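You operate a simulated robot arm through the tools that you are given. There is no shell and no other tool. Be economical: measure what you need, move in short steps, check, and stop when the job is done.

You are at the controls of a simulated two-armed robot. One attempt, no reset.

TASK
Read the blue band pack's tag on channel 3.
Fine: white button on, pack on the pad, blue knob to 3, teal button in last: green lamp lit. The reader slides, so hold it for knob and button.

It is judged by the outcome, as a careful person would: the job done as asked, and still so three seconds after it is handed in. It fails if anything else is knocked over, pushed out of place, dropped, spilled or broken.

THE ROBOT
Two 7-joint arms with two-finger parallel grippers on one trunk, on a base that drives. Base frame: it is fixed to the floor where the robot stands at the start and does not move with it; the origin is under the middle of the robot, x ahead of it, y to its left, z up; the surface under the hand at the start is at about z = 0.9. Readings come in m, rad, newtons and seconds.
The left shoulder is at the start at [0.07, 0.163, 1.195], the right one opposite. With the tool pointing down near the work surface each hand reaches from about 0.4 to 0.88 m from the robot's upright axis, wherever it stands, measured 20 degrees to its own side. Places, roughly: black button of the water tank [1.4, -0.4, 0.4]; black dial [1.2, -0.6, 0.9]; blue button of the winder [1.1, -0.8, 1.2]; blue crate [1.5, 0.5, 0.25]; blue dial [0.6, -1, 0.9]; collar with the blue knob [1.5, -1, 1]; core with the blue label [1.5, -0.75, 0.25]; core with the yellow label [1.5, -0.75, 0.25]; crank of the hand press [0.8, 0.2, 0.4]; crank of the winder [1.2, -0.8, 1.1]; dial of the can stand [1.5, 0.7, 1]; filter box [1.25, 0.5, 1]; filter slide [1.2, 0.5, 1]; full film roll [1.5, 0, 0.25]; gate arm of the bar guide [0.5, 0.6, 0.9]; grey dial [4.3, 0, 0.8]. Payload 3.43 kg a hand.
Tool frame (each hand has its own): the origin (TCP) lies between the finger pads and is the grasp point; the fingertips stand 0.034 m ahead of it; z points along the fingers, y is the line along which they close. The gripper opens to 0.128 m. The fingers are 0.024 m wide and 0.012 m thick; the gripper's body (0.048 by 0.13 m) begins 0.096 m behind the TCP.
Orientation is that of the tool frame in the base frame, as a unit quaternion [x, y, z, w]. With the fingers straight down and closing along the base's y, the tool's x points along the base's -x, its y along +y and its z along -z.

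THE INTERFACE
- The arms move only by the tool step_arm. It takes "left_steps", "right_steps" or both (then of equal length, played together; a hand with none holds still); each is a list that holds one entry, the list of rows, each a list of 6 numbers: the shift along the base's x, y, z in units of 150 mm (1.0 is 150 mm), then the turn, a rotation vector about the base's x, y, z in units of 90 degrees (1.0 is 90 degrees). In form: [[[tx, ty, tz, ax, ay, az], ...]]. A call has 1 to 12 rows; each row is the pose to reach, as a shift and turn from the pose commanded when the call began. "left_jaw" and "right_jaw" are, for a hand that has rows, the opening, from 0 (shut) to 1 (fully open), set as the call begins (left out, the last holds). A call with a number of a shift or a turn outside -1 to 1 is refused whole. Each row takes 0.2 s and may step no farther than 0.05 m and 0.15 rad from the row before; otherwise, or with a gripper value out of range, the whole call is refused. A pose out of reach is approached as far as the arm can. The call stops where the force on the tool passes 80 N (or 10 N more than at its start, if that is more) or the arm is blocked; 0.2 s more then pass. The fingers move at their own pace (about 0.153 m/s each) and stop on an object; they squeeze with about 29 N. The grip force told is the motor's: it shows also when the fingers shut on nothing. Time passes only in rows, and 0.2 s behind the last, so rows that repeat a pose let the fingers close. The reply holds the time, the measured pose of the TCP, the force on the tool along the base axes, the opening and the grip force, in the units named above and with some noise, with the torque about the TCP (base axes, N m) and any sound that the robot's microphone picked up, and new pictures: "show" is both (left out), scene, wrist or none (wrist: the cameras of the hands that moved).
- Cameras (640 x 400 px; columns grow to the right, rows downward): "scene" is now at [0.1399, 0.002, 1.4275]; the picture's right is [0.04, -1.00, -0.00], its down [-0.52, -0.02, -0.85] and it looks along [0.85, 0.04, -0.52] (base axes); focal length 214 px, centre (320, 200). "left" rides on the left gripper at [0.076, 0.011, -0.16] in its tool frame; the picture's right is [-0.15, 0.99, 0.00], its down [-0.88, -0.13, -0.46] and it looks along [-0.45, -0.07, 0.89] (tool axes); focal length 234 px, centre (320, 200). "right" rides on the right gripper at [0.076, -0.011, -0.16] in its tool frame; the picture's right is [0.15, 0.99, 0.00], its down [-0.88, 0.13, -0.46] and it looks along [-0.45, 0.07, 0.89] (tool axes); focal length 234 px, centre (320, 200). There is no depth. A picture from a camera that has moved, and an enlarged one, comes with that camera's place and axes in the base frame and with its lens.
- raise_lower(by): slides the trunk up (or, below 0, down) by that many m; the arms and the scene camera ride with it, the base frame stays. It gives what a move gives, with no picture.
- drive_base(legs): drives the robot by 1 to 6 legs, each [ahead, left, turn to the left] in m, m and rad, along the robot's own axes; the way and the turn of a leg run together, so that a leg with both is an arc; at most 1.5 m and 3.142 rad a leg. The arms and the cameras ride along, it lands a little off, and it stops where it bumps. It gives what a move gives, and a new picture of the scene camera.
- pan_tilt(pan, tilt): turns the head with the scene camera to pan (to the left, within 1.501 rad either way) and tilt (down, from -0.506 to 1.204), counted from straight ahead of the robot. It gives what a move gives, and a new picture of the scene camera.
- inspect(camera, box): a new picture of the part [left, top, right, bottom] of that camera's present view, enlarged. The clock stands still meanwhile.
- sign_off(): hands the job in; it is judged then, once.

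Go step by step. Nothing tells you exact positions but the pictures and the camera data: compare them with the known pose of the tool, close in by small moves and look again before you grip or let go. The budget is 120 turns and 260 pictures, counting those below and the enlarged ones. Unless the task says otherwise, let go and move clear before handing in, and close with one line.

The tools are called as a command line: name --argument value ..., lists and objects as JSON in quotes. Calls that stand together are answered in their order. step_arm: Moves the arms, as the interface text tells. Its arguments: {"type":"object","properties":{"left_steps":{"type":"array"},"left_jaw":{"type":"number"},"right_steps":{"type":"array"},"right_jaw":{"type":"number"},"show":{"type":"string","enum":["both","scene","wrist","none"]}},"required":[]} The other tools are called the same way: raise_lower (by) slides the trunk up or down; drive_base (legs) drives the base; pan_tilt (pan, tilt) turns the head that bears the scene camera; inspect (camera, box) takes an enlarged picture of a part of a camera's view; sign_off () hands the job in.

At the start:

```text
time_s: 0.0
left_tcp_pos: [0.5531, 0.0661, 1.2336]
left_tool_rot: [-0.001, 1.0, 0.0, 0.0]
left_force: [0.4, 0.2, 0.4]
left_wrist_torque: [0.01, -0.01, -0.01]
left_gripper_width: 0.1281
left_grasp_force: 0.1
right_tcp_pos: [0.4602, -0.3869, 1.3185]
right_tool_rot: [0.0, 1.0, 0.0, 0.0]
right_force: [0.0, -0.2, -0.1]
right_wrist_torque: [-0.02, 0.0, 0.04]
right_gripper_width: 0.1281
right_grasp_force: 0.0
trunk travel left (down, up): [-0.675, 0.265]
robot x, y, heading: [0.0022, -0.0005, -0.003]
head pan, tilt: [0.042, 0.553]
```

scene: 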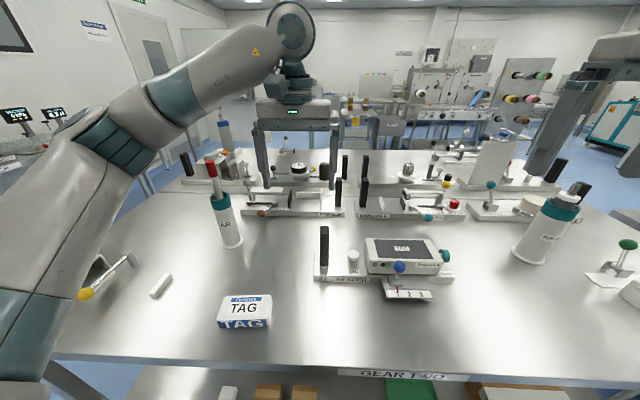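
right: 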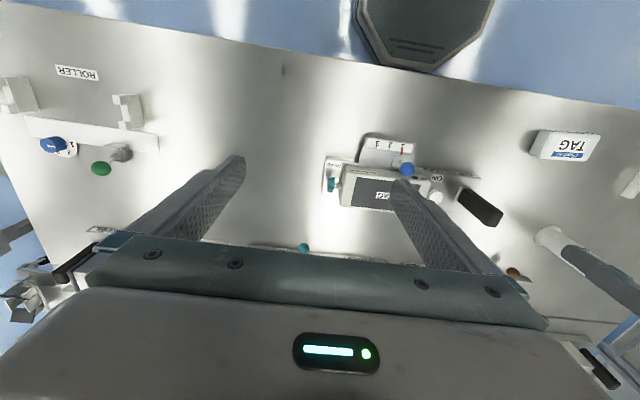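
left: 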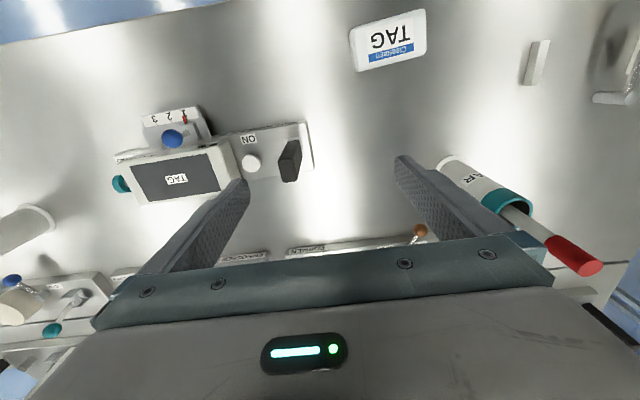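

I see the tag pack at lower left of the table and the reader (dark pad, blue knob on a 1-2-3 scale, teal button at its right end, white button at left, black post) right of it. I'll look closer first.

inspect --camera "scene" --box '[300, 210, 480, 310]'

inspect --camera "left" --box '[90, 80, 340, 220]'

inspect --camera "scene" --box '[190, 250, 300, 350]'

```text
3.56 times, centred on (390, 260) of scene
camera zoom: at [0.1399, 0.002, 1.4275], right [0.04, -1.0, 0.0], down [-0.52, -0.02, -0.85], along [0.85, 0.04, -0.52], focal length 763 px, centre (71, -13)
```

zoom: 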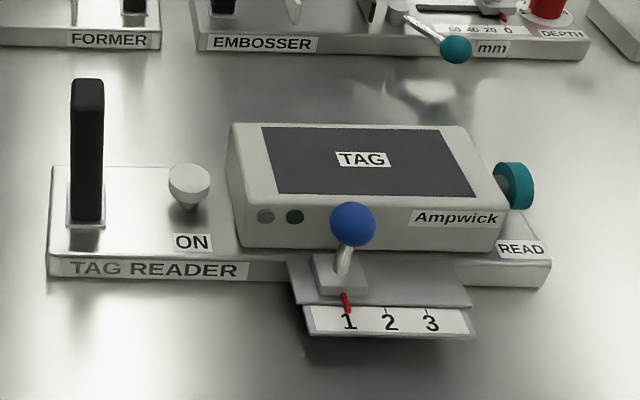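

```text
2.56 times, centred on (215, 150) of left
camera zoom: at [0.4772, 0.0775, 1.3936], right [0.15, 0.99, 0.0], down [0.88, -0.13, 0.46], along [0.45, -0.07, -0.89], focal length 600 px, centre (589, 328)
```

zoom: 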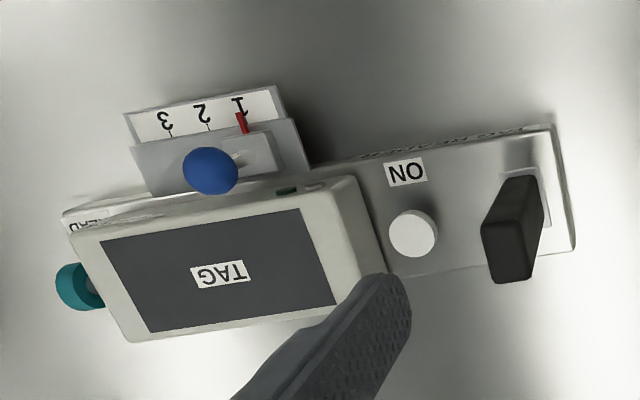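

```text
4.00 times, centred on (245, 300) of scene
camera zoom: at [0.1399, 0.002, 1.4275], right [0.04, -1.0, 0.0], down [-0.52, -0.02, -0.85], along [0.85, 0.04, -0.52], focal length 858 px, centre (620, -200)
```

zoom: 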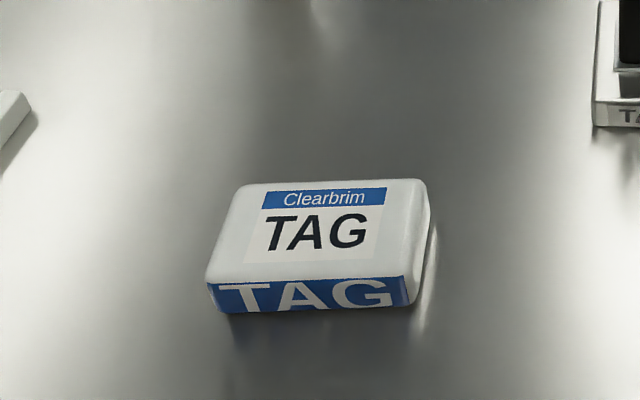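

The pack's top centre is near (0.443, 0.20, 0.935), with its long side roughly along y. On the reader, the pad is at (0.59, -0.208, 0.994), the white button at (0.597, -0.075, 0.963), the knob ball at (0.526, -0.182, 0.997), the teal button at (0.597, -0.34, 0.967) and the black post at (0.59, 0.011) with its top at 1.045. First I'll bring the shut left hand above the white button.

step_arm --left_steps '[[[0.07, -0.23, 0, 0, 0, 0], [0.15, -0.47, 0, 0, 0, 0], [0.22, -0.7, 0, 0, 0, 0], [0.293, -0.937, 0, 0, 0, 0], [0.293, -0.937, -0.3, 0, 0, 0], [0.293, -0.937, -0.6, 0, 0, 0], [0.293, -0.937, -0.9, 0, 0, 0], [0.293, -0.937, -1.0, 0, 0, 0]]]' --left_jaw 0

```text
time_s: 1.8
left_tcp_pos: [0.597, -0.0729, 1.0837]
left_tool_rot: [0.0, 1.0, 0.0, 0.0]
left_force: [-0.1, 0.2, 0.5]
left_wrist_torque: [-0.03, 0.04, 0.0]
left_gripper_width: 0.0002
left_grasp_force: 29.2
right_tcp_pos: [0.46, -0.387, 1.318]
right_tool_rot: [0.0, 1.0, 0.0, 0.0]
right_force: [-0.8, -0.3, -0.6]
right_wrist_torque: [0.01, 0.0, 0.01]
right_gripper_width: 0.1281
right_grasp_force: 0.0
trunk travel left (down, up): [-0.675, 0.265]
robot x, y, heading: [0.0026, 0.003, -0.001]
head pan, tilt: [0.042, 0.553]
camera scene: at [0.14, 0.0026, 1.4275], right [0.04, -1.0, 0.0], down [-0.52, -0.02, -0.85], along [0.85, 0.04, -0.53], focal length 214 px, centre (320, 200)
camera left: at [0.5214, -0.0626, 1.2435], right [0.15, 0.99, 0.0], down [0.88, -0.13, 0.46], along [0.45, -0.07, -0.89], focal length 234 px, centre (320, 200)
```

scene: 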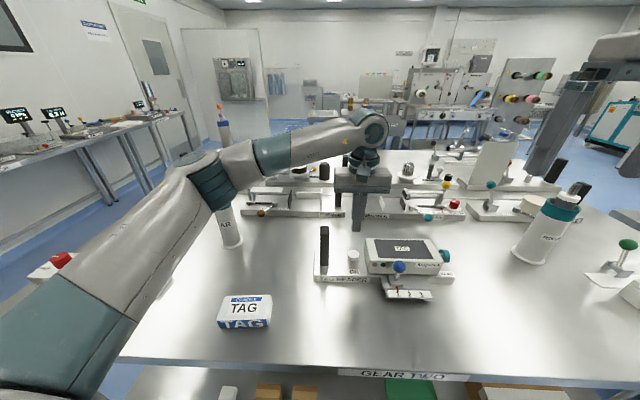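
left: 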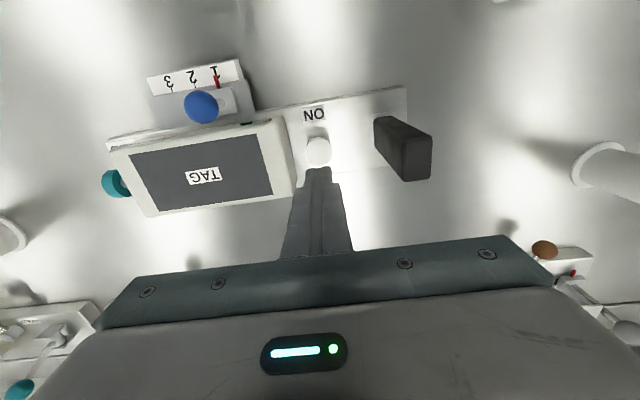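

The finger sits right over the white button. I'll press down in small steps.

step_arm --left_steps '[[[-0.02, -0.02, -0.25, 0, 0, 0], [-0.02, -0.02, -0.47, 0, 0, 0], [-0.02, -0.02, -0.52, 0, 0, 0], [-0.02, -0.02, -0.56, 0, 0, 0], [-0.02, -0.02, -0.59, 0, 0, 0], [-0.02, -0.02, -0.62, 0, 0, 0]]]'

```text
time_s: 3.2
left_tcp_pos: [0.5938, -0.0767, 0.9918]
left_tool_rot: [0.0, 1.0, 0.0, 0.0]
left_force: [0.1, 2.2, 3.0]
left_wrist_torque: [0.01, 0.02, 0.0]
left_gripper_width: 0.0
left_grasp_force: 29.1
right_tcp_pos: [0.4601, -0.3877, 1.318]
right_tool_rot: [0.0, 1.0, 0.0, 0.0]
right_force: [0.0, -0.1, -0.1]
right_wrist_torque: [0.0, 0.01, 0.0]
right_gripper_width: 0.128
right_grasp_force: 0.1
trunk travel left (down, up): [-0.675, 0.265]
robot x, y, heading: [0.0007, 0.0014, -0.004]
head pan, tilt: [0.042, 0.553]
camera scene: at [0.1396, 0.0021, 1.4276], right [0.04, -1.0, 0.0], down [-0.52, -0.02, -0.85], along [0.85, 0.04, -0.52], focal length 214 px, centre (320, 200)
camera left: at [0.5179, -0.0655, 1.1509], right [0.15, 0.99, 0.0], down [0.88, -0.13, 0.46], along [0.45, -0.07, -0.89], focal length 234 px, centre (320, 200)
```

scene: 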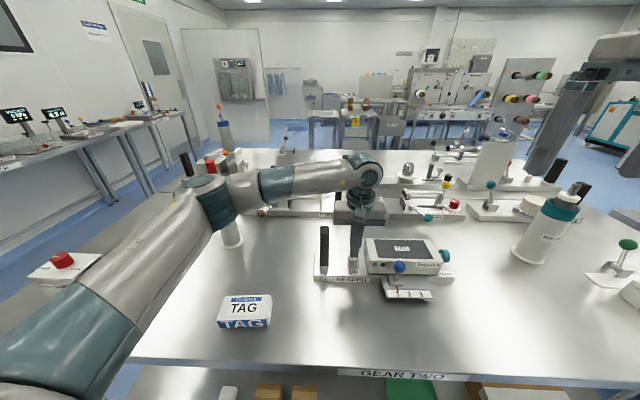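
left: 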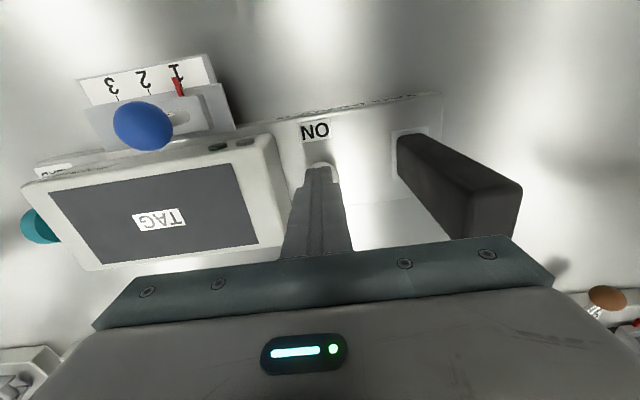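

Contact has begun at 3 N, with the tip near 0.958. I'll press a bit further.

step_arm --left_steps '[[[0, 0, -0.02, 0, 0, 0], [0, 0, -0.035, 0, 0, 0], [0, 0, -0.05, 0, 0, 0]]]' --show "none"

inspect --camera "scene" --box '[300, 210, 480, 310]'

```text
time_s: 4.0
left_tcp_pos: [0.5936, -0.0771, 0.9847]
left_tool_rot: [0.0, 1.0, 0.0, 0.0]
left_force: [0.7, 0.1, 0.7]
left_wrist_torque: [0.0, 0.01, 0.01]
left_gripper_width: 0.0
left_grasp_force: 28.9
right_tcp_pos: [0.4601, -0.3877, 1.3191]
right_tool_rot: [0.0, 1.0, 0.0, -0.001]
right_force: [0.5, 0.8, -0.4]
right_wrist_torque: [-0.02, 0.01, -0.02]
right_gripper_width: 0.1278
right_grasp_force: 0.1
trunk travel left (down, up): [-0.675, 0.265]
robot x, y, heading: [-0.0018, -0.0031, 0.0]
head pan, tilt: [0.042, 0.553]
```

```text
3.56 times, centred on (390, 260) of scene
camera zoom: at [0.1399, 0.002, 1.4275], right [0.04, -1.0, 0.0], down [-0.52, -0.02, -0.85], along [0.85, 0.04, -0.53], focal length 763 px, centre (71, -13)
```

zoom: 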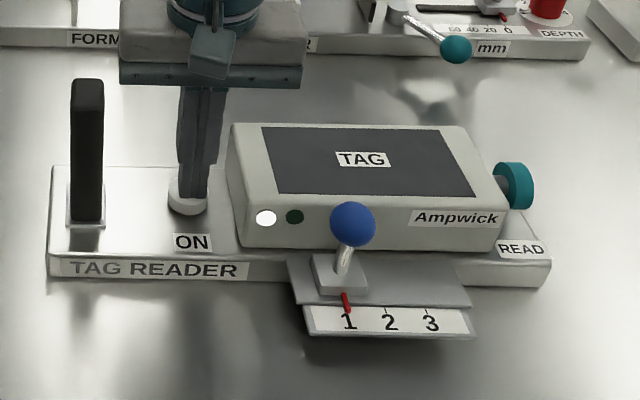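

The white lamp came on. I'll lift off.

step_arm --left_steps '[[[0, 0, 0.3, 0, 0, 0], [0, 0, 0.6, 0, 0, 0], [0, 0, 0.9, 0, 0, 0], [0, 0, 1.0, 0, 0, 0]]]' --show "none"

inspect --camera "scene" --box '[300, 210, 480, 310]'

```text
time_s: 5.0
left_tcp_pos: [0.5937, -0.0753, 1.135]
left_tool_rot: [0.0, 1.0, 0.0, 0.0]
left_force: [-0.7, 0.2, -0.6]
left_wrist_torque: [0.02, 0.01, 0.0]
left_gripper_width: 0.0003
left_grasp_force: 28.8
right_tcp_pos: [0.4598, -0.3868, 1.3178]
right_tool_rot: [0.0, 1.0, 0.0, 0.0]
right_force: [0.4, 0.9, 0.0]
right_wrist_torque: [0.05, -0.02, 0.0]
right_gripper_width: 0.1279
right_grasp_force: 0.1
trunk travel left (down, up): [-0.675, 0.265]
robot x, y, heading: [0.0007, -0.001, -0.001]
head pan, tilt: [0.042, 0.553]
```

```text
3.56 times, centred on (390, 260) of scene
camera zoom: at [0.1397, 0.0019, 1.4275], right [0.04, -1.0, 0.0], down [-0.52, -0.02, -0.85], along [0.85, 0.04, -0.52], focal length 763 px, centre (71, -13)
```

zoom: 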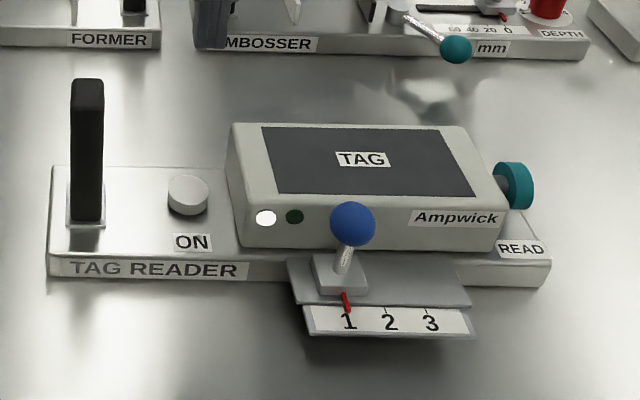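

White stays latched. Now I'll turn the left hand so its fingers close along x and move it toward the pack.

step_arm --left_steps '[[[-0.1, 0.1, 0, 0, 0, -0.09], [-0.2, 0.2, 0, 0, 0, -0.18], [-0.3, 0.3, 0, 0, 0, -0.27], [-0.4, 0.4, 0, 0, 0, -0.36], [-0.5, 0.5, 0, 0, 0, -0.45], [-0.6, 0.6, 0, 0, 0, -0.54], [-0.7, 0.7, 0, 0, 0, -0.63], [-0.8, 0.8, 0, 0, 0, -0.72], [-0.9, 0.9, 0, 0, 0, -0.81], [-1.0, 1.0, 0, 0, 0, -0.9], [-1.0, 1.0, 0, 0, 0, -0.95]]]' --left_jaw 0.8

```text
time_s: 7.4
left_tcp_pos: [0.4423, 0.073, 1.1341]
left_tool_rot: [0.679, 0.734, -0.001, 0.0]
left_force: [0.0, 0.1, 0.4]
left_wrist_torque: [0.0, 0.02, 0.05]
left_gripper_width: 0.1024
left_grasp_force: 0.1
right_tcp_pos: [0.4602, -0.3869, 1.318]
right_tool_rot: [-0.001, 1.0, 0.0, -0.001]
right_force: [0.5, 0.5, 0.2]
right_wrist_torque: [0.04, 0.03, 0.01]
right_gripper_width: 0.1278
right_grasp_force: 0.0
trunk travel left (down, up): [-0.675, 0.265]
robot x, y, heading: [0.0012, 0.0004, -0.0]
head pan, tilt: [0.042, 0.553]
camera scene: at [0.1402, 0.0015, 1.4274], right [0.04, -1.0, 0.0], down [-0.52, -0.02, -0.85], along [0.85, 0.04, -0.53], focal length 214 px, centre (320, 200)
camera left: at [0.4493, 0.1489, 1.2929], right [1.0, -0.07, 0.0], down [-0.06, -0.89, 0.46], along [-0.03, -0.45, -0.89], focal length 234 px, centre (320, 200)
```

scene: 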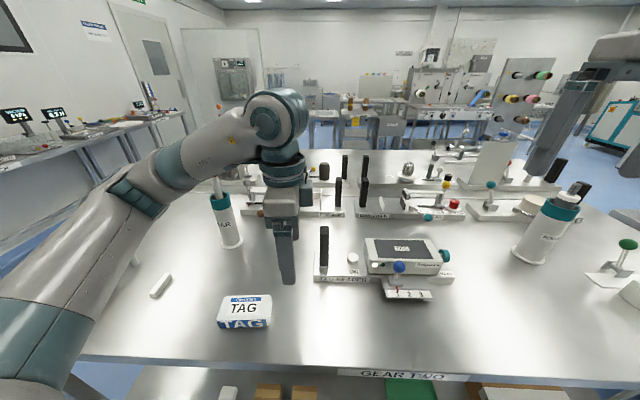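
left: 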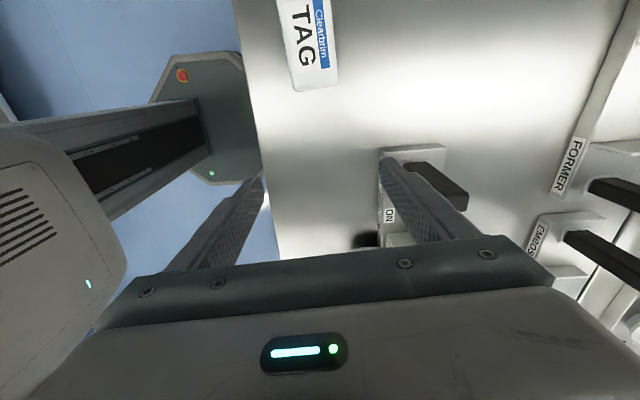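

The hand is turned. Next I'll move over the pack, come down to just above it, and check the alignment.

step_arm --left_steps '[[[0, 0.3, 0, 0, 0, 0], [0, 0.6, 0, 0, 0, 0], [0.01, 0.713, -0.1, 0, 0, 0], [0.01, 0.713, -0.4, 0, 0, 0], [0.01, 0.713, -0.7, 0, 0, 0], [0.01, 0.713, -0.9, 0, 0, 0]]]'

```text
time_s: 8.8
left_tcp_pos: [0.4401, 0.1636, 1.0314]
left_tool_rot: [0.679, 0.734, 0.0, 0.001]
left_force: [-0.3, 0.9, -0.5]
left_wrist_torque: [0.02, -0.03, -0.01]
left_gripper_width: 0.1026
left_grasp_force: 0.1
left hand out of reach, approached as far as the arm can: row 4, 5, 6
right_tcp_pos: [0.4597, -0.3862, 1.3197]
right_tool_rot: [0.0, 1.0, 0.0, 0.0]
right_force: [-0.3, 0.3, -1.3]
right_wrist_torque: [-0.01, 0.0, -0.02]
right_gripper_width: 0.1281
right_grasp_force: 0.0
trunk travel left (down, up): [-0.675, 0.265]
robot x, y, heading: [-0.0004, -0.0005, -0.002]
head pan, tilt: [0.042, 0.553]
camera scene: at [0.1395, 0.0025, 1.4276], right [0.04, -1.0, 0.0], down [-0.52, -0.02, -0.85], along [0.85, 0.04, -0.52], focal length 214 px, centre (320, 200)
camera left: at [0.446, 0.2401, 1.1899], right [1.0, -0.07, 0.0], down [-0.06, -0.89, 0.46], along [-0.03, -0.45, -0.89], focal length 234 px, centre (320, 200)
```

scene: 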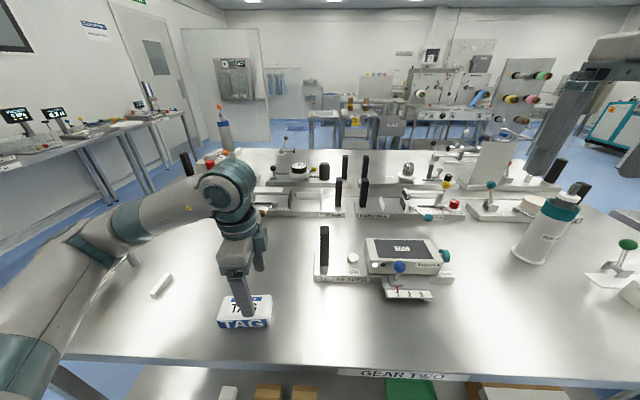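
left: 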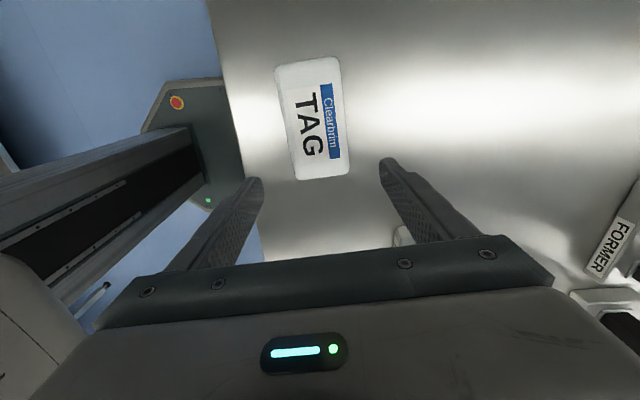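

The arm is too folded at this spot and can't come down. The base frame stays fixed, so I'll back the base up about 0.12 m for room, after lifting the hand.

step_arm --left_steps '[[[0, -0.05, 0.3, 0, 0, 0], [0, -0.1, 0.6, 0, 0, 0]]]' --show "none"

drive_base --legs '[[-0.12, 0, 0]]'

```text
time_s: 9.4
left_tcp_pos: [0.4402, 0.1473, 1.1197]
left_tool_rot: [0.679, 0.735, 0.0, 0.0]
left_force: [-0.3, 0.3, 0.3]
left_wrist_torque: [0.01, 0.0, -0.02]
left_gripper_width: 0.1023
left_grasp_force: 0.1
right_tcp_pos: [0.4594, -0.3868, 1.3188]
right_tool_rot: [0.0, 1.0, 0.001, 0.0]
right_force: [0.2, 0.1, -0.9]
right_wrist_torque: [0.0, -0.01, -0.01]
right_gripper_width: 0.1282
right_grasp_force: 0.0
trunk travel left (down, up): [-0.675, 0.265]
robot x, y, heading: [-0.0001, -0.0015, -0.005]
head pan, tilt: [0.042, 0.553]
```

```text
time_s: 10.6
left_tcp_pos: [0.3211, 0.147, 1.1197]
left_tool_rot: [0.679, 0.734, 0.0, 0.0]
left_force: [-0.1, 0.1, -0.3]
left_wrist_torque: [0.0, -0.03, 0.01]
left_gripper_width: 0.1024
left_grasp_force: 0.0
right_tcp_pos: [0.3417, -0.386, 1.3172]
right_tool_rot: [-0.001, 1.0, 0.0, -0.001]
right_force: [0.3, -0.3, -0.5]
right_wrist_torque: [0.01, 0.0, -0.01]
right_gripper_width: 0.1278
right_grasp_force: 0.0
trunk travel left (down, up): [-0.675, 0.265]
robot x, y, heading: [-0.1183, -0.0016, 0.002]
head pan, tilt: [0.042, 0.553]
camera scene: at [0.0211, 0.0021, 1.4273], right [0.04, -1.0, 0.0], down [-0.53, -0.02, -0.85], along [0.85, 0.04, -0.53], focal length 214 px, centre (320, 200)
```

scene: 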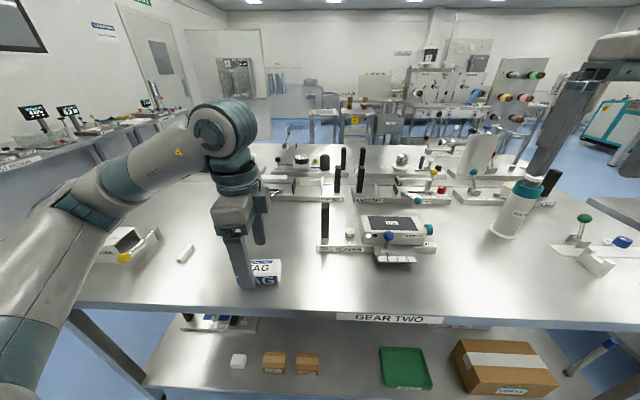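

Now I'll go over the pack and down to about z = 1.0.

step_arm --left_steps '[[[0.27, 0.07, 0, 0, 0, 0], [0.54, 0.14, 0, 0, 0, 0], [0.813, 0.22, 0, 0, 0, 0], [0.813, 0.22, -0.3, 0, 0, 0], [0.813, 0.22, -0.6, 0, 0, 0], [0.813, 0.22, -0.8, 0, 0, 0]]]'

```text
time_s: 12.0
left_tcp_pos: [0.3485, 0.1334, 1.0716]
left_tool_rot: [0.677, 0.736, 0.001, 0.001]
left_force: [0.5, -0.2, 1.2]
left_wrist_torque: [0.01, 0.01, -0.01]
left_gripper_width: 0.1024
left_grasp_force: 0.1
left hand out of reach, approached as far as the arm can: row 1, 2, 3, 4, 5, 6
right_tcp_pos: [0.3402, -0.3869, 1.319]
right_tool_rot: [0.0, 1.0, 0.0, 0.0]
right_force: [0.2, 0.0, -0.9]
right_wrist_torque: [0.01, 0.0, 0.01]
right_gripper_width: 0.1282
right_grasp_force: 0.2
trunk travel left (down, up): [-0.675, 0.265]
robot x, y, heading: [-0.1195, 0.0003, -0.0]
head pan, tilt: [0.042, 0.553]
camera scene: at [0.0201, 0.0019, 1.4275], right [0.04, -1.0, 0.0], down [-0.52, -0.02, -0.85], along [0.85, 0.04, -0.52], focal length 214 px, centre (320, 200)
camera left: at [0.3535, 0.2089, 1.2306], right [1.0, -0.06, 0.0], down [-0.06, -0.89, 0.45], along [-0.03, -0.45, -0.89], focal length 234 px, centre (320, 200)
```

scene: 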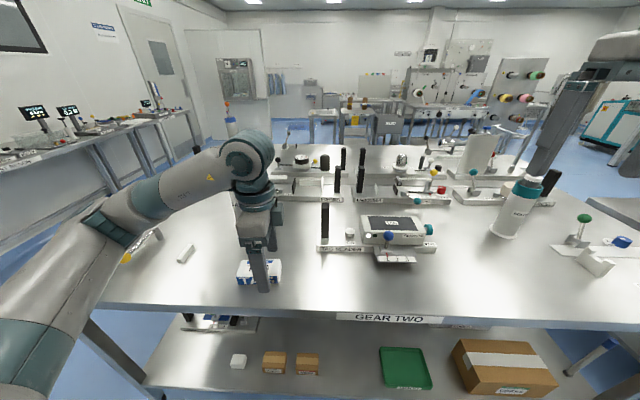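
left: 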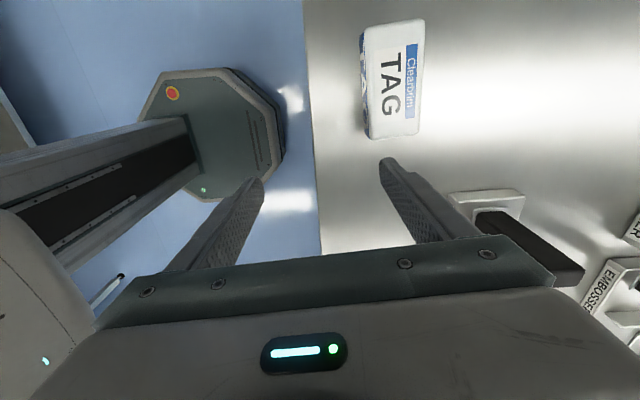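

The arm seems to be at a joint limit with this wrist turn, so it isn't really a reach problem. I'll turn the wrist the other way round; the fingers are symmetric, so it works equally well.

step_arm --left_steps '[[[0, 0, 0.1, 0, 0, 0.09], [0, 0, 0.2, 0, 0, 0.18], [0, 0, 0.3, 0, 0, 0.27], [0.05, 0, 0.3, 0, 0, 0.36], [0.1, 0, 0.3, 0, 0, 0.45], [0.15, 0, 0.3, 0, 0, 0.54], [0.2, 0, 0.3, 0, 0, 0.63], [0.25, 0, 0.3, 0, 0, 0.72], [0.3, 0, 0.3, 0, 0, 0.81], [0.35, 0, 0.3, 0, 0, 0.9], [0.4, 0, 0.3, 0, 0, 0.98]]]' --show "none"

step_arm --left_steps '[[[0.05, 0.05, 0, 0, 0, 0.09], [0.1, 0.1, 0, 0, 0, 0.18], [0.15, 0.15, 0, 0, 0, 0.27], [0.2, 0.2, 0, 0, 0, 0.36], [0.2, 0.25, 0, 0, 0, 0.45], [0.2, 0.3, 0, 0, 0, 0.54], [0.2, 0.3, 0, 0, 0, 0.63], [0.2, 0.3, 0, 0, 0, 0.72], [0.2, 0.3, 0, 0, 0, 0.81], [0.2, 0.3, 0, 0, 0, 0.9], [0.2, 0.3, 0, 0, 0, 0.98]]]'

```text
time_s: 14.4
left_tcp_pos: [0.4071, 0.1328, 1.1155]
left_tool_rot: [-0.025, 1.0, 0.0, 0.0]
left_force: [-1.1, 0.9, 0.5]
left_wrist_torque: [-0.01, -0.01, -0.01]
left_gripper_width: 0.1025
left_grasp_force: 0.0
right_tcp_pos: [0.3415, -0.3871, 1.3181]
right_tool_rot: [0.001, 1.0, 0.0, 0.0]
right_force: [-0.5, -1.2, 0.0]
right_wrist_torque: [0.02, 0.01, -0.03]
right_gripper_width: 0.128
right_grasp_force: 0.1
trunk travel left (down, up): [-0.675, 0.265]
robot x, y, heading: [-0.1173, -0.0006, 0.002]
head pan, tilt: [0.042, 0.553]
```

```text
time_s: 16.8
left_tcp_pos: [0.4383, 0.1766, 1.1152]
left_tool_rot: [0.714, -0.7, 0.0, 0.0]
left_force: [0.0, -0.5, 0.3]
left_wrist_torque: [-0.03, -0.02, 0.01]
left_gripper_width: 0.1024
left_grasp_force: 0.0
right_tcp_pos: [0.3408, -0.3875, 1.3187]
right_tool_rot: [0.0, 1.0, 0.0, -0.001]
right_force: [-0.5, 0.4, -0.2]
right_wrist_torque: [-0.01, -0.01, -0.01]
right_gripper_width: 0.128
right_grasp_force: 0.1
trunk travel left (down, up): [-0.675, 0.265]
robot x, y, heading: [-0.1201, 0.0025, 0.004]
head pan, tilt: [0.042, 0.553]
camera scene: at [0.0201, 0.0021, 1.4275], right [0.04, -1.0, 0.0], down [-0.52, -0.02, -0.85], along [0.85, 0.04, -0.52], focal length 214 px, centre (320, 200)
camera left: at [0.4286, 0.1008, 1.2748], right [-0.99, 0.13, 0.0], down [0.11, 0.88, 0.46], along [0.06, 0.45, -0.89], focal length 234 px, centre (320, 200)
```

scene: 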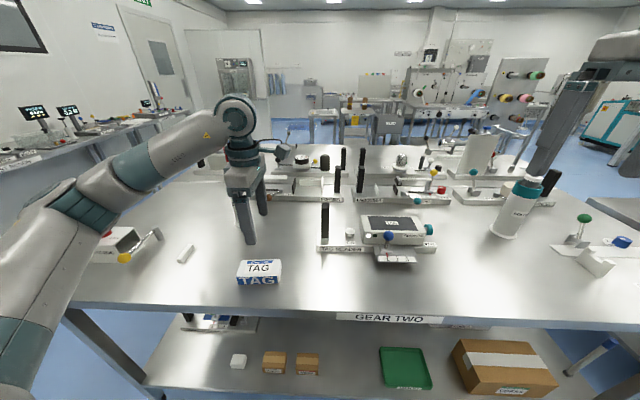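
left: 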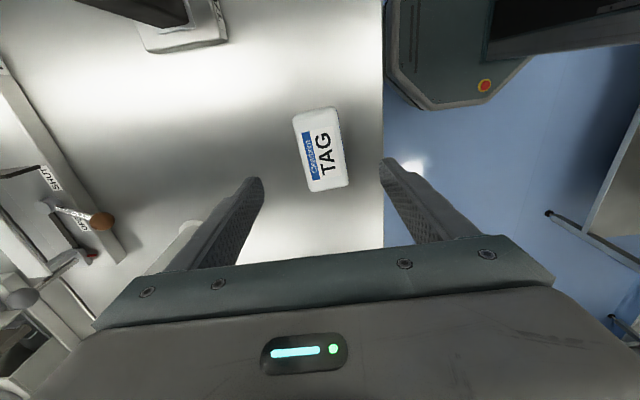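

The new wrist orientation works and the pack lies between the fingers. I'll descend to z = 1.0.

step_arm --left_steps '[[[0.01, 0.02, -0.25, 0, 0, 0.022], [0.01, 0.02, -0.5, 0, 0, 0.022], [0.01, 0.02, -0.8, 0, 0, 0.022]]]'

```text
time_s: 17.6
left_tcp_pos: [0.44, 0.1802, 0.9932]
left_tool_rot: [0.725, -0.689, 0.001, 0.001]
left_force: [0.1, 0.1, 0.6]
left_wrist_torque: [0.0, 0.03, 0.0]
left_gripper_width: 0.1025
left_grasp_force: 0.1
right_tcp_pos: [0.3414, -0.3869, 1.3169]
right_tool_rot: [0.0, 1.0, -0.001, 0.0]
right_force: [0.2, -0.5, -0.6]
right_wrist_torque: [-0.02, 0.04, 0.01]
right_gripper_width: 0.1279
right_grasp_force: 0.1
trunk travel left (down, up): [-0.675, 0.265]
robot x, y, heading: [-0.1195, 0.002, -0.001]
head pan, tilt: [0.042, 0.553]
camera scene: at [0.0207, 0.0025, 1.4275], right [0.04, -1.0, 0.0], down [-0.52, -0.02, -0.85], along [0.85, 0.04, -0.53], focal length 214 px, centre (320, 200)
camera left: at [0.4326, 0.103, 1.1534], right [-1.0, 0.1, 0.0], down [0.09, 0.89, 0.45], along [0.04, 0.45, -0.89], focal length 234 px, centre (320, 200)
```

scene: 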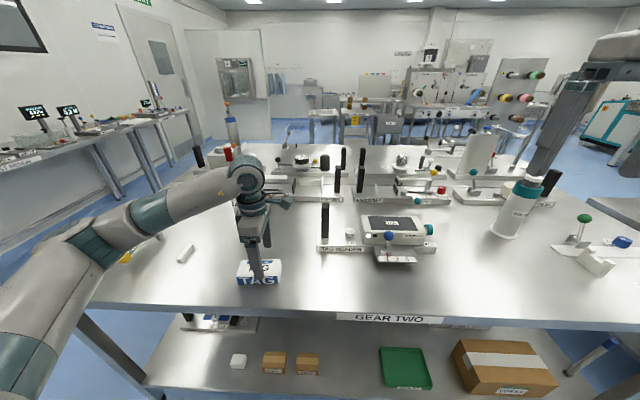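
left: 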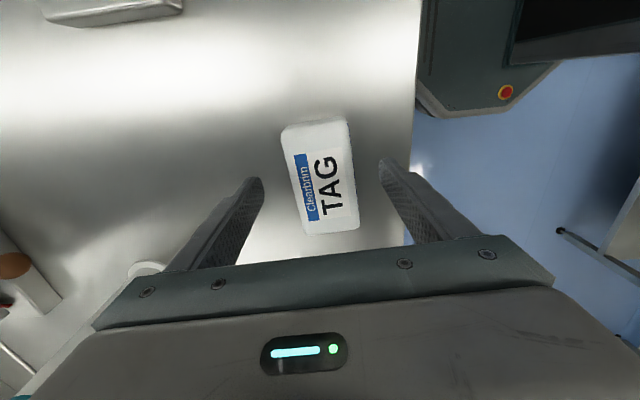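

The pack is centred between the fingers. I'll descend to grasp height and then close.

step_arm --left_steps '[[[0, 0, -0.17, 0, 0, 0], [0, 0, -0.32, 0, 0, 0]]]' --show "none"

step_arm --left_steps '[[[0, 0, 0, 0, 0, 0], [0, 0, 0, 0, 0, 0], [0, 0, 0, 0, 0, 0]]]' --left_jaw 0

```text
time_s: 18.2
left_tcp_pos: [0.4388, 0.1803, 0.9461]
left_tool_rot: [0.725, -0.689, 0.0, 0.0]
left_force: [0.7, 0.2, 0.2]
left_wrist_torque: [0.01, -0.02, 0.03]
left_gripper_width: 0.1024
left_grasp_force: 0.1
right_tcp_pos: [0.3412, -0.3858, 1.3186]
right_tool_rot: [-0.001, 1.0, 0.0, 0.0]
right_force: [0.0, -0.4, 0.2]
right_wrist_torque: [0.0, -0.02, -0.01]
right_gripper_width: 0.1281
right_grasp_force: 0.1
trunk travel left (down, up): [-0.675, 0.265]
robot x, y, heading: [-0.1196, 0.0028, -0.001]
head pan, tilt: [0.042, 0.553]
```

```text
time_s: 19.0
left_tcp_pos: [0.4398, 0.1802, 0.9471]
left_tool_rot: [0.725, -0.689, 0.0, 0.0]
left_force: [-0.8, 0.7, 0.4]
left_wrist_torque: [0.11, -0.02, 0.03]
left_gripper_width: 0.0646
left_grasp_force: 29.4
right_tcp_pos: [0.34, -0.3871, 1.3181]
right_tool_rot: [0.0, 1.0, -0.001, 0.0]
right_force: [0.2, 0.0, -0.1]
right_wrist_torque: [-0.02, 0.02, 0.01]
right_gripper_width: 0.1281
right_grasp_force: 0.0
trunk travel left (down, up): [-0.675, 0.265]
robot x, y, heading: [-0.1192, -0.0016, 0.005]
head pan, tilt: [0.042, 0.553]
camera scene: at [0.02, 0.002, 1.4275], right [0.04, -1.0, 0.0], down [-0.52, -0.02, -0.85], along [0.85, 0.04, -0.52], focal length 214 px, centre (320, 200)
camera left: at [0.4322, 0.1038, 1.1056], right [-1.0, 0.1, 0.0], down [0.09, 0.89, 0.46], along [0.04, 0.45, -0.89], focal length 234 px, centre (320, 200)
```

scene: 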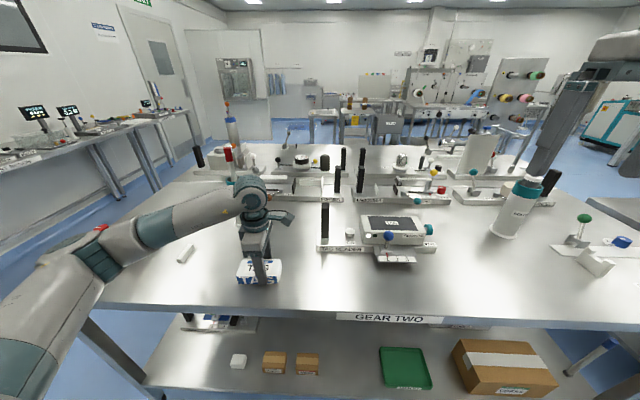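
left: 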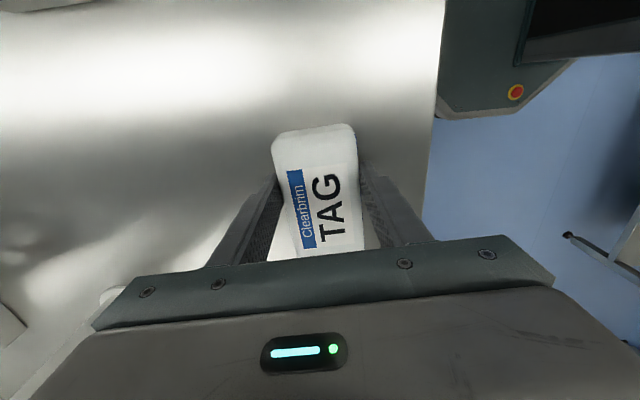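

The pack is gripped at a width of 0.0646. I'll lift it, carry it in front of the reader toward -y, and move the right hand further aside at the same time.

step_arm --left_steps '[[[0, 0, 0.25, 0, 0, 0], [0, 0, 0.5, 0, 0, 0], [0, 0, 0.75, 0, 0, 0], [0, 0, 1.0, 0, 0, 0], [0, -0.25, 1.0, 0, 0, 0], [0, -0.5, 1.0, 0, 0, 0], [0, -0.75, 1.0, 0, 0, 0], [0, -1.0, 1.0, 0, 0, 0]]]' --right_steps '[[[0, 0, 0, 0, 0, 0], [0, -0.1, 0, 0, 0, 0], [0, -0.2, 0, 0, 0, 0], [0, -0.3, 0, 0, 0, 0], [0, -0.4, 0, 0, 0, 0], [0, -0.5, 0, 0, 0, 0], [0, -0.6, 0, 0, 0, 0], [0, -0.7, 0, 0, 0, 0]]]' --show "scene"

step_arm --left_steps '[[[0, -0.25, 0.1, 0, 0, 0], [0, -0.5, 0.2, 0, 0, 0], [0, -0.75, 0.27, 0, 0, 0], [0, -1.0, 0.27, 0, 0, 0], [0.25, -1.0, 0.27, 0, 0, -0.01], [0.5, -1.0, 0.27, 0, 0, -0.02]]]'

```text
time_s: 20.8
left_tcp_pos: [0.4402, 0.0277, 1.0972]
left_tool_rot: [0.725, -0.689, -0.001, -0.001]
left_force: [0.2, 0.0, -2.5]
left_wrist_torque: [-0.01, -0.02, -0.02]
left_gripper_width: 0.0644
left_grasp_force: 28.5
right_tcp_pos: [0.3422, -0.4946, 1.3174]
right_tool_rot: [0.0, 1.0, 0.002, -0.002]
right_force: [-0.4, 0.0, -0.5]
right_wrist_torque: [0.03, -0.02, -0.01]
right_gripper_width: 0.1278
right_grasp_force: 0.0
trunk travel left (down, up): [-0.675, 0.265]
robot x, y, heading: [-0.1217, -0.0047, -0.003]
head pan, tilt: [0.042, 0.553]
camera scene: at [0.0207, -0.0011, 1.4274], right [0.04, -1.0, 0.0], down [-0.52, -0.02, -0.85], along [0.85, 0.04, -0.53], focal length 214 px, centre (320, 200)
```

scene: 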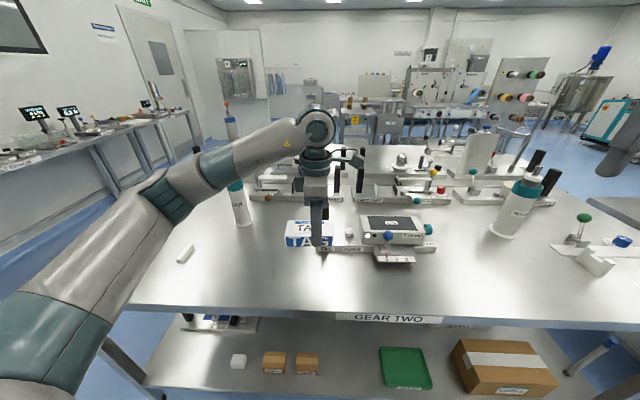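

```text
time_s: 22.2
left_tcp_pos: [0.5154, -0.1201, 1.1395]
left_tool_rot: [0.714, -0.7, -0.001, 0.0]
left_force: [0.1, 0.5, -1.6]
left_wrist_torque: [-0.02, -0.01, -0.02]
left_gripper_width: 0.0645
left_grasp_force: 28.9
right_tcp_pos: [0.341, -0.4911, 1.3175]
right_tool_rot: [0.0, 1.0, 0.0, -0.001]
right_force: [0.0, -1.6, 0.0]
right_wrist_torque: [-0.01, -0.02, 0.02]
right_gripper_width: 0.1279
right_grasp_force: 0.0
trunk travel left (down, up): [-0.675, 0.265]
robot x, y, heading: [-0.1181, -0.0007, 0.007]
head pan, tilt: [0.042, 0.553]
camera scene: at [0.021, 0.0015, 1.4274], right [0.04, -1.0, 0.0], down [-0.53, -0.02, -0.85], along [0.85, 0.04, -0.53], focal length 214 px, centre (320, 200)
camera left: at [0.5059, -0.1964, 1.2972], right [-0.99, 0.13, 0.0], down [0.11, 0.88, 0.46], along [0.06, 0.45, -0.89], focal length 234 px, centre (320, 200)
```

scene: 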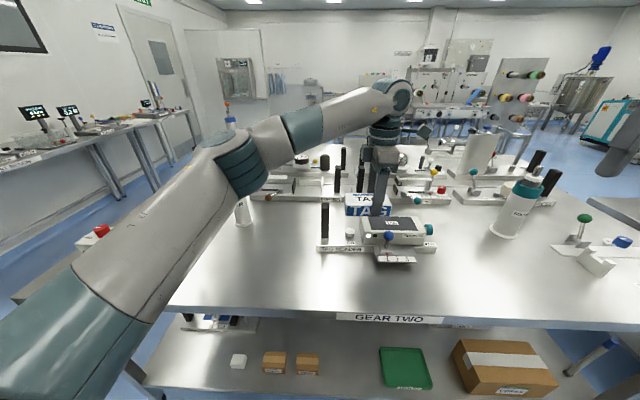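
left: 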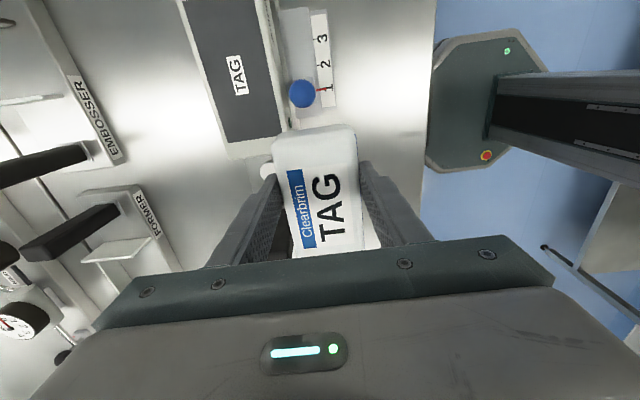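

The pad centre re-measures at (0.599, -0.214). I'll move over it and descend to about 2 cm above.

step_arm --left_steps '[[[0.19, -0.24, 0, 0, 0, 0], [0.38, -0.48, 0, 0, 0, 0], [0.564, -0.72, 0, 0, 0, 0], [0.564, -0.72, -0.25, 0, 0, 0], [0.564, -0.72, -0.5, 0, 0, 0]]]'

inspect --camera "scene" --box '[310, 180, 450, 270]'

```text
time_s: 23.4
left_tcp_pos: [0.5684, -0.1918, 1.0877]
left_tool_rot: [0.714, -0.7, 0.001, -0.001]
left_force: [0.3, -0.5, -2.5]
left_wrist_torque: [-0.04, -0.05, 0.02]
left_gripper_width: 0.0645
left_grasp_force: 29.4
left hand out of reach, approached as far as the arm can: row 2, 3, 4, 5
right_tcp_pos: [0.3417, -0.4942, 1.3167]
right_tool_rot: [0.0, 1.0, 0.002, -0.001]
right_force: [0.2, -0.7, -0.5]
right_wrist_torque: [0.02, -0.02, 0.0]
right_gripper_width: 0.1281
right_grasp_force: 0.0
trunk travel left (down, up): [-0.675, 0.265]
robot x, y, heading: [-0.1194, -0.0012, 0.002]
head pan, tilt: [0.042, 0.553]
camera scene: at [0.0206, -0.0008, 1.4275], right [0.04, -1.0, 0.0], down [-0.52, -0.02, -0.85], along [0.85, 0.04, -0.53], focal length 214 px, centre (320, 200)
camera left: at [0.5582, -0.2683, 1.2473], right [-0.99, 0.13, 0.0], down [0.11, 0.88, 0.46], along [0.06, 0.45, -0.89], focal length 234 px, centre (320, 200)
```

scene: 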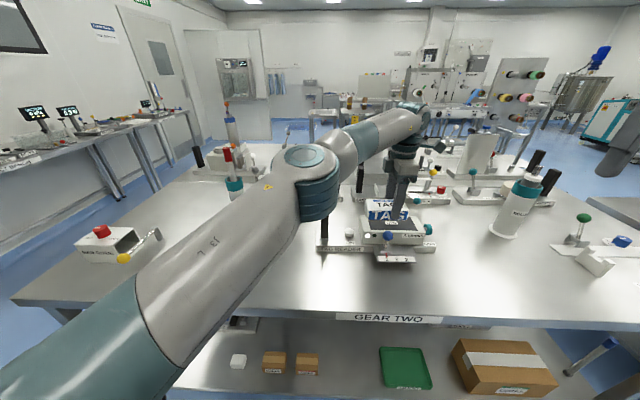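
left: 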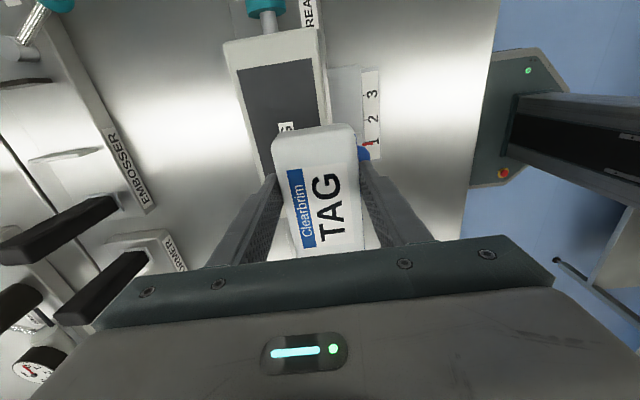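

```text
4.44 times, centred on (380, 225) of scene
camera zoom: at [0.0206, -0.0008, 1.4275], right [0.04, -1.0, 0.0], down [-0.52, -0.02, -0.85], along [0.85, 0.04, -0.53], focal length 953 px, centre (53, 89)
```

zoom: 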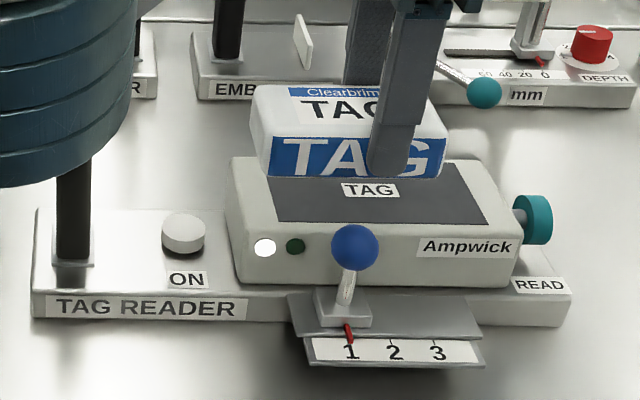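

The reach ran out again. I'll pull the hand back to the earlier good pose, then drive the base ahead and a little right so the pad falls within comfortable reach.

step_arm --left_steps '[[[-0.05, 0.05, 0.2, 0, 0, 0], [-0.2, 0.25, 0.4, 0, 0, 0], [-0.4, 0.45, 0.45, 0, 0, 0]]]' --show "none"

drive_base --legs '[[0.09, -0.08, 0]]'

```text
time_s: 24.2
left_tcp_pos: [0.5065, -0.1196, 1.1568]
left_tool_rot: [0.714, -0.7, 0.001, 0.001]
left_force: [-0.1, 1.0, -2.2]
left_wrist_torque: [-0.06, 0.01, -0.02]
left_gripper_width: 0.0645
left_grasp_force: 29.8
right_tcp_pos: [0.3396, -0.4889, 1.3203]
right_tool_rot: [0.0, 1.0, -0.001, 0.0]
right_force: [-0.4, 1.1, 0.2]
right_wrist_torque: [-0.06, 0.01, 0.0]
right_gripper_width: 0.1281
right_grasp_force: 0.0
trunk travel left (down, up): [-0.675, 0.265]
robot x, y, heading: [-0.1191, -0.0019, 0.001]
head pan, tilt: [0.042, 0.553]
```

```text
time_s: 25.5
left_tcp_pos: [0.5962, -0.202, 1.1567]
left_tool_rot: [0.714, -0.7, -0.001, 0.0]
left_force: [-0.7, -0.2, -2.1]
left_wrist_torque: [-0.08, 0.0, 0.0]
left_gripper_width: 0.0644
left_grasp_force: 29.2
right_tcp_pos: [0.4295, -0.5716, 1.3188]
right_tool_rot: [0.0, 1.0, 0.0, 0.0]
right_force: [0.6, 0.1, 0.1]
right_wrist_torque: [-0.03, 0.01, -0.04]
right_gripper_width: 0.1281
right_grasp_force: 0.0
trunk travel left (down, up): [-0.675, 0.265]
robot x, y, heading: [-0.0315, -0.0806, -0.004]
head pan, tilt: [0.042, 0.553]
camera scene: at [0.1087, -0.0764, 1.4276], right [0.04, -1.0, 0.0], down [-0.52, -0.02, -0.85], along [0.85, 0.04, -0.52], focal length 214 px, centre (320, 200)
```

scene: 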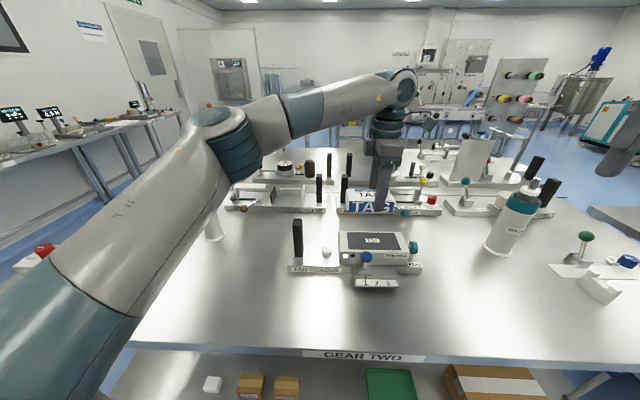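

Now I'll move to above the pad and descend to z = 1.06.

step_arm --left_steps '[[[0.03, -0.173, 0, 0, 0, 0], [0.03, -0.173, -0.25, 0, 0, 0], [0.03, -0.173, -0.5, 0, 0, 0], [0.03, -0.173, -0.65, 0, 0, 0]]]'

inspect --camera "scene" --box '[280, 190, 440, 300]'

```text
time_s: 26.5
left_tcp_pos: [0.6009, -0.2286, 1.0587]
left_tool_rot: [0.714, -0.7, 0.0, 0.001]
left_force: [-0.3, 0.5, -1.8]
left_wrist_torque: [-0.02, 0.03, 0.01]
left_gripper_width: 0.0647
left_grasp_force: 29.0
right_tcp_pos: [0.4294, -0.5718, 1.3185]
right_tool_rot: [0.0, 1.0, 0.0, 0.0]
right_force: [-0.1, 0.0, -0.1]
right_wrist_torque: [-0.01, -0.06, 0.02]
right_gripper_width: 0.1281
right_grasp_force: 0.1
trunk travel left (down, up): [-0.675, 0.265]
robot x, y, heading: [-0.0305, -0.0795, 0.0]
head pan, tilt: [0.042, 0.553]
camera scene: at [0.109, -0.0776, 1.4276], right [0.04, -1.0, 0.0], down [-0.52, -0.02, -0.85], along [0.85, 0.04, -0.52], focal length 214 px, centre (320, 200)
camera left: at [0.5911, -0.3046, 1.2184], right [-0.99, 0.13, 0.0], down [0.11, 0.88, 0.46], along [0.06, 0.45, -0.89], focal length 234 px, centre (320, 200)
```

scene: 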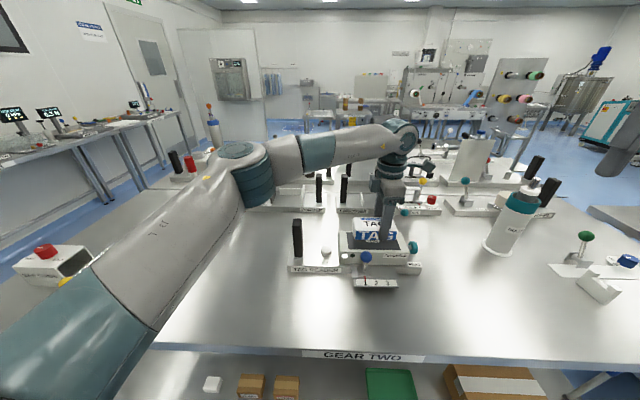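
left: 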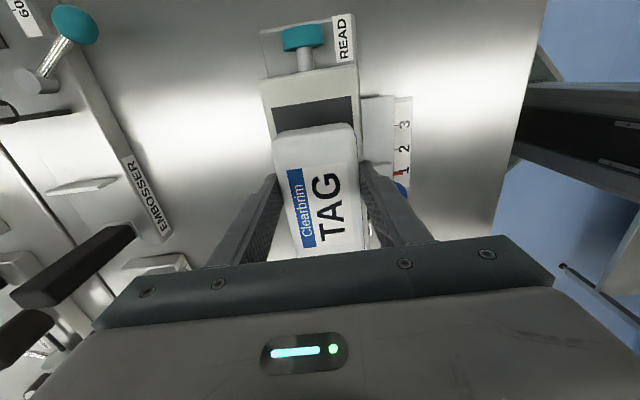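

```text
3.64 times, centred on (360, 245) of scene
camera zoom: at [0.109, -0.0776, 1.4276], right [0.04, -1.0, 0.0], down [-0.52, -0.02, -0.85], along [0.85, 0.04, -0.52], focal length 780 px, centre (174, 36)
```

zoom: 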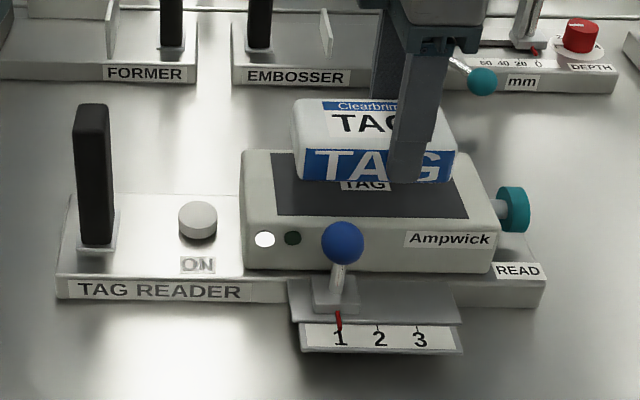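

The pack lines up over the pad, about 2 cm above it. I'll lower it gently.

step_arm --left_steps '[[[0, 0, -0.05, 0, 0, 0], [0, 0, -0.09, 0, 0, 0], [0, 0, -0.115, 0, 0, 0]]]' --show "none"

inspect --camera "scene" --box '[320, 200, 420, 270]'

```text
time_s: 27.3
left_tcp_pos: [0.6015, -0.2274, 1.0408]
left_tool_rot: [0.714, -0.7, 0.0, 0.0]
left_force: [-0.1, 0.3, -1.8]
left_wrist_torque: [-0.02, 0.02, 0.0]
left_gripper_width: 0.0647
left_grasp_force: 29.0
right_tcp_pos: [0.4296, -0.5703, 1.3176]
right_tool_rot: [0.0, 1.0, 0.0, 0.0]
right_force: [-0.6, -0.2, -0.2]
right_wrist_torque: [-0.01, 0.01, 0.0]
right_gripper_width: 0.1283
right_grasp_force: 0.0
trunk travel left (down, up): [-0.675, 0.265]
robot x, y, heading: [-0.0278, -0.0798, -0.002]
head pan, tilt: [0.042, 0.553]
```

```text
5.71 times, centred on (370, 235) of scene
camera zoom: at [0.1097, -0.0771, 1.4275], right [0.04, -1.0, 0.0], down [-0.52, -0.02, -0.85], along [0.85, 0.04, -0.53], focal length 1226 px, centre (34, 0)
```

zoom: 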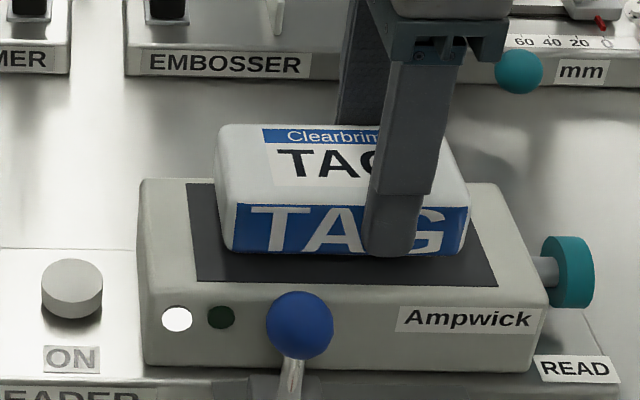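

It's still a few mm above the pad, with its weight still on the hand. I'll go on slowly.

step_arm --left_steps '[[[0, 0, -0.013, 0, 0, 0], [0, 0, -0.02, 0, 0, 0]]]' --show "none"

step_arm --left_steps '[[[0, 0, -0.01, 0, 0, 0], [0, 0, -0.016, 0, 0, 0]]]' --show "none"

```text
time_s: 27.9
left_tcp_pos: [0.6022, -0.2264, 1.0389]
left_tool_rot: [0.714, -0.7, 0.0, 0.001]
left_force: [-0.6, 0.2, -1.2]
left_wrist_torque: [-0.04, 0.02, -0.02]
left_gripper_width: 0.0645
left_grasp_force: 28.6
right_tcp_pos: [0.4293, -0.5715, 1.318]
right_tool_rot: [-0.001, 1.0, 0.0, 0.001]
right_force: [-0.4, -0.8, -0.1]
right_wrist_torque: [0.0, 0.01, -0.02]
right_gripper_width: 0.1281
right_grasp_force: 0.0
trunk travel left (down, up): [-0.675, 0.265]
robot x, y, heading: [-0.0303, -0.076, 0.004]
head pan, tilt: [0.042, 0.553]
```

```text
time_s: 28.5
left_tcp_pos: [0.601, -0.2277, 1.0362]
left_tool_rot: [0.713, -0.701, 0.0, 0.0]
left_force: [0.2, 0.6, -2.1]
left_wrist_torque: [-0.02, 0.02, 0.0]
left_gripper_width: 0.0644
left_grasp_force: 28.6
right_tcp_pos: [0.4294, -0.5709, 1.3183]
right_tool_rot: [0.0, 1.0, 0.0, 0.0]
right_force: [-0.3, 0.2, 0.9]
right_wrist_torque: [0.01, 0.05, 0.03]
right_gripper_width: 0.1279
right_grasp_force: 0.0
trunk travel left (down, up): [-0.675, 0.265]
robot x, y, heading: [-0.0287, -0.0797, 0.0]
head pan, tilt: [0.042, 0.553]
```

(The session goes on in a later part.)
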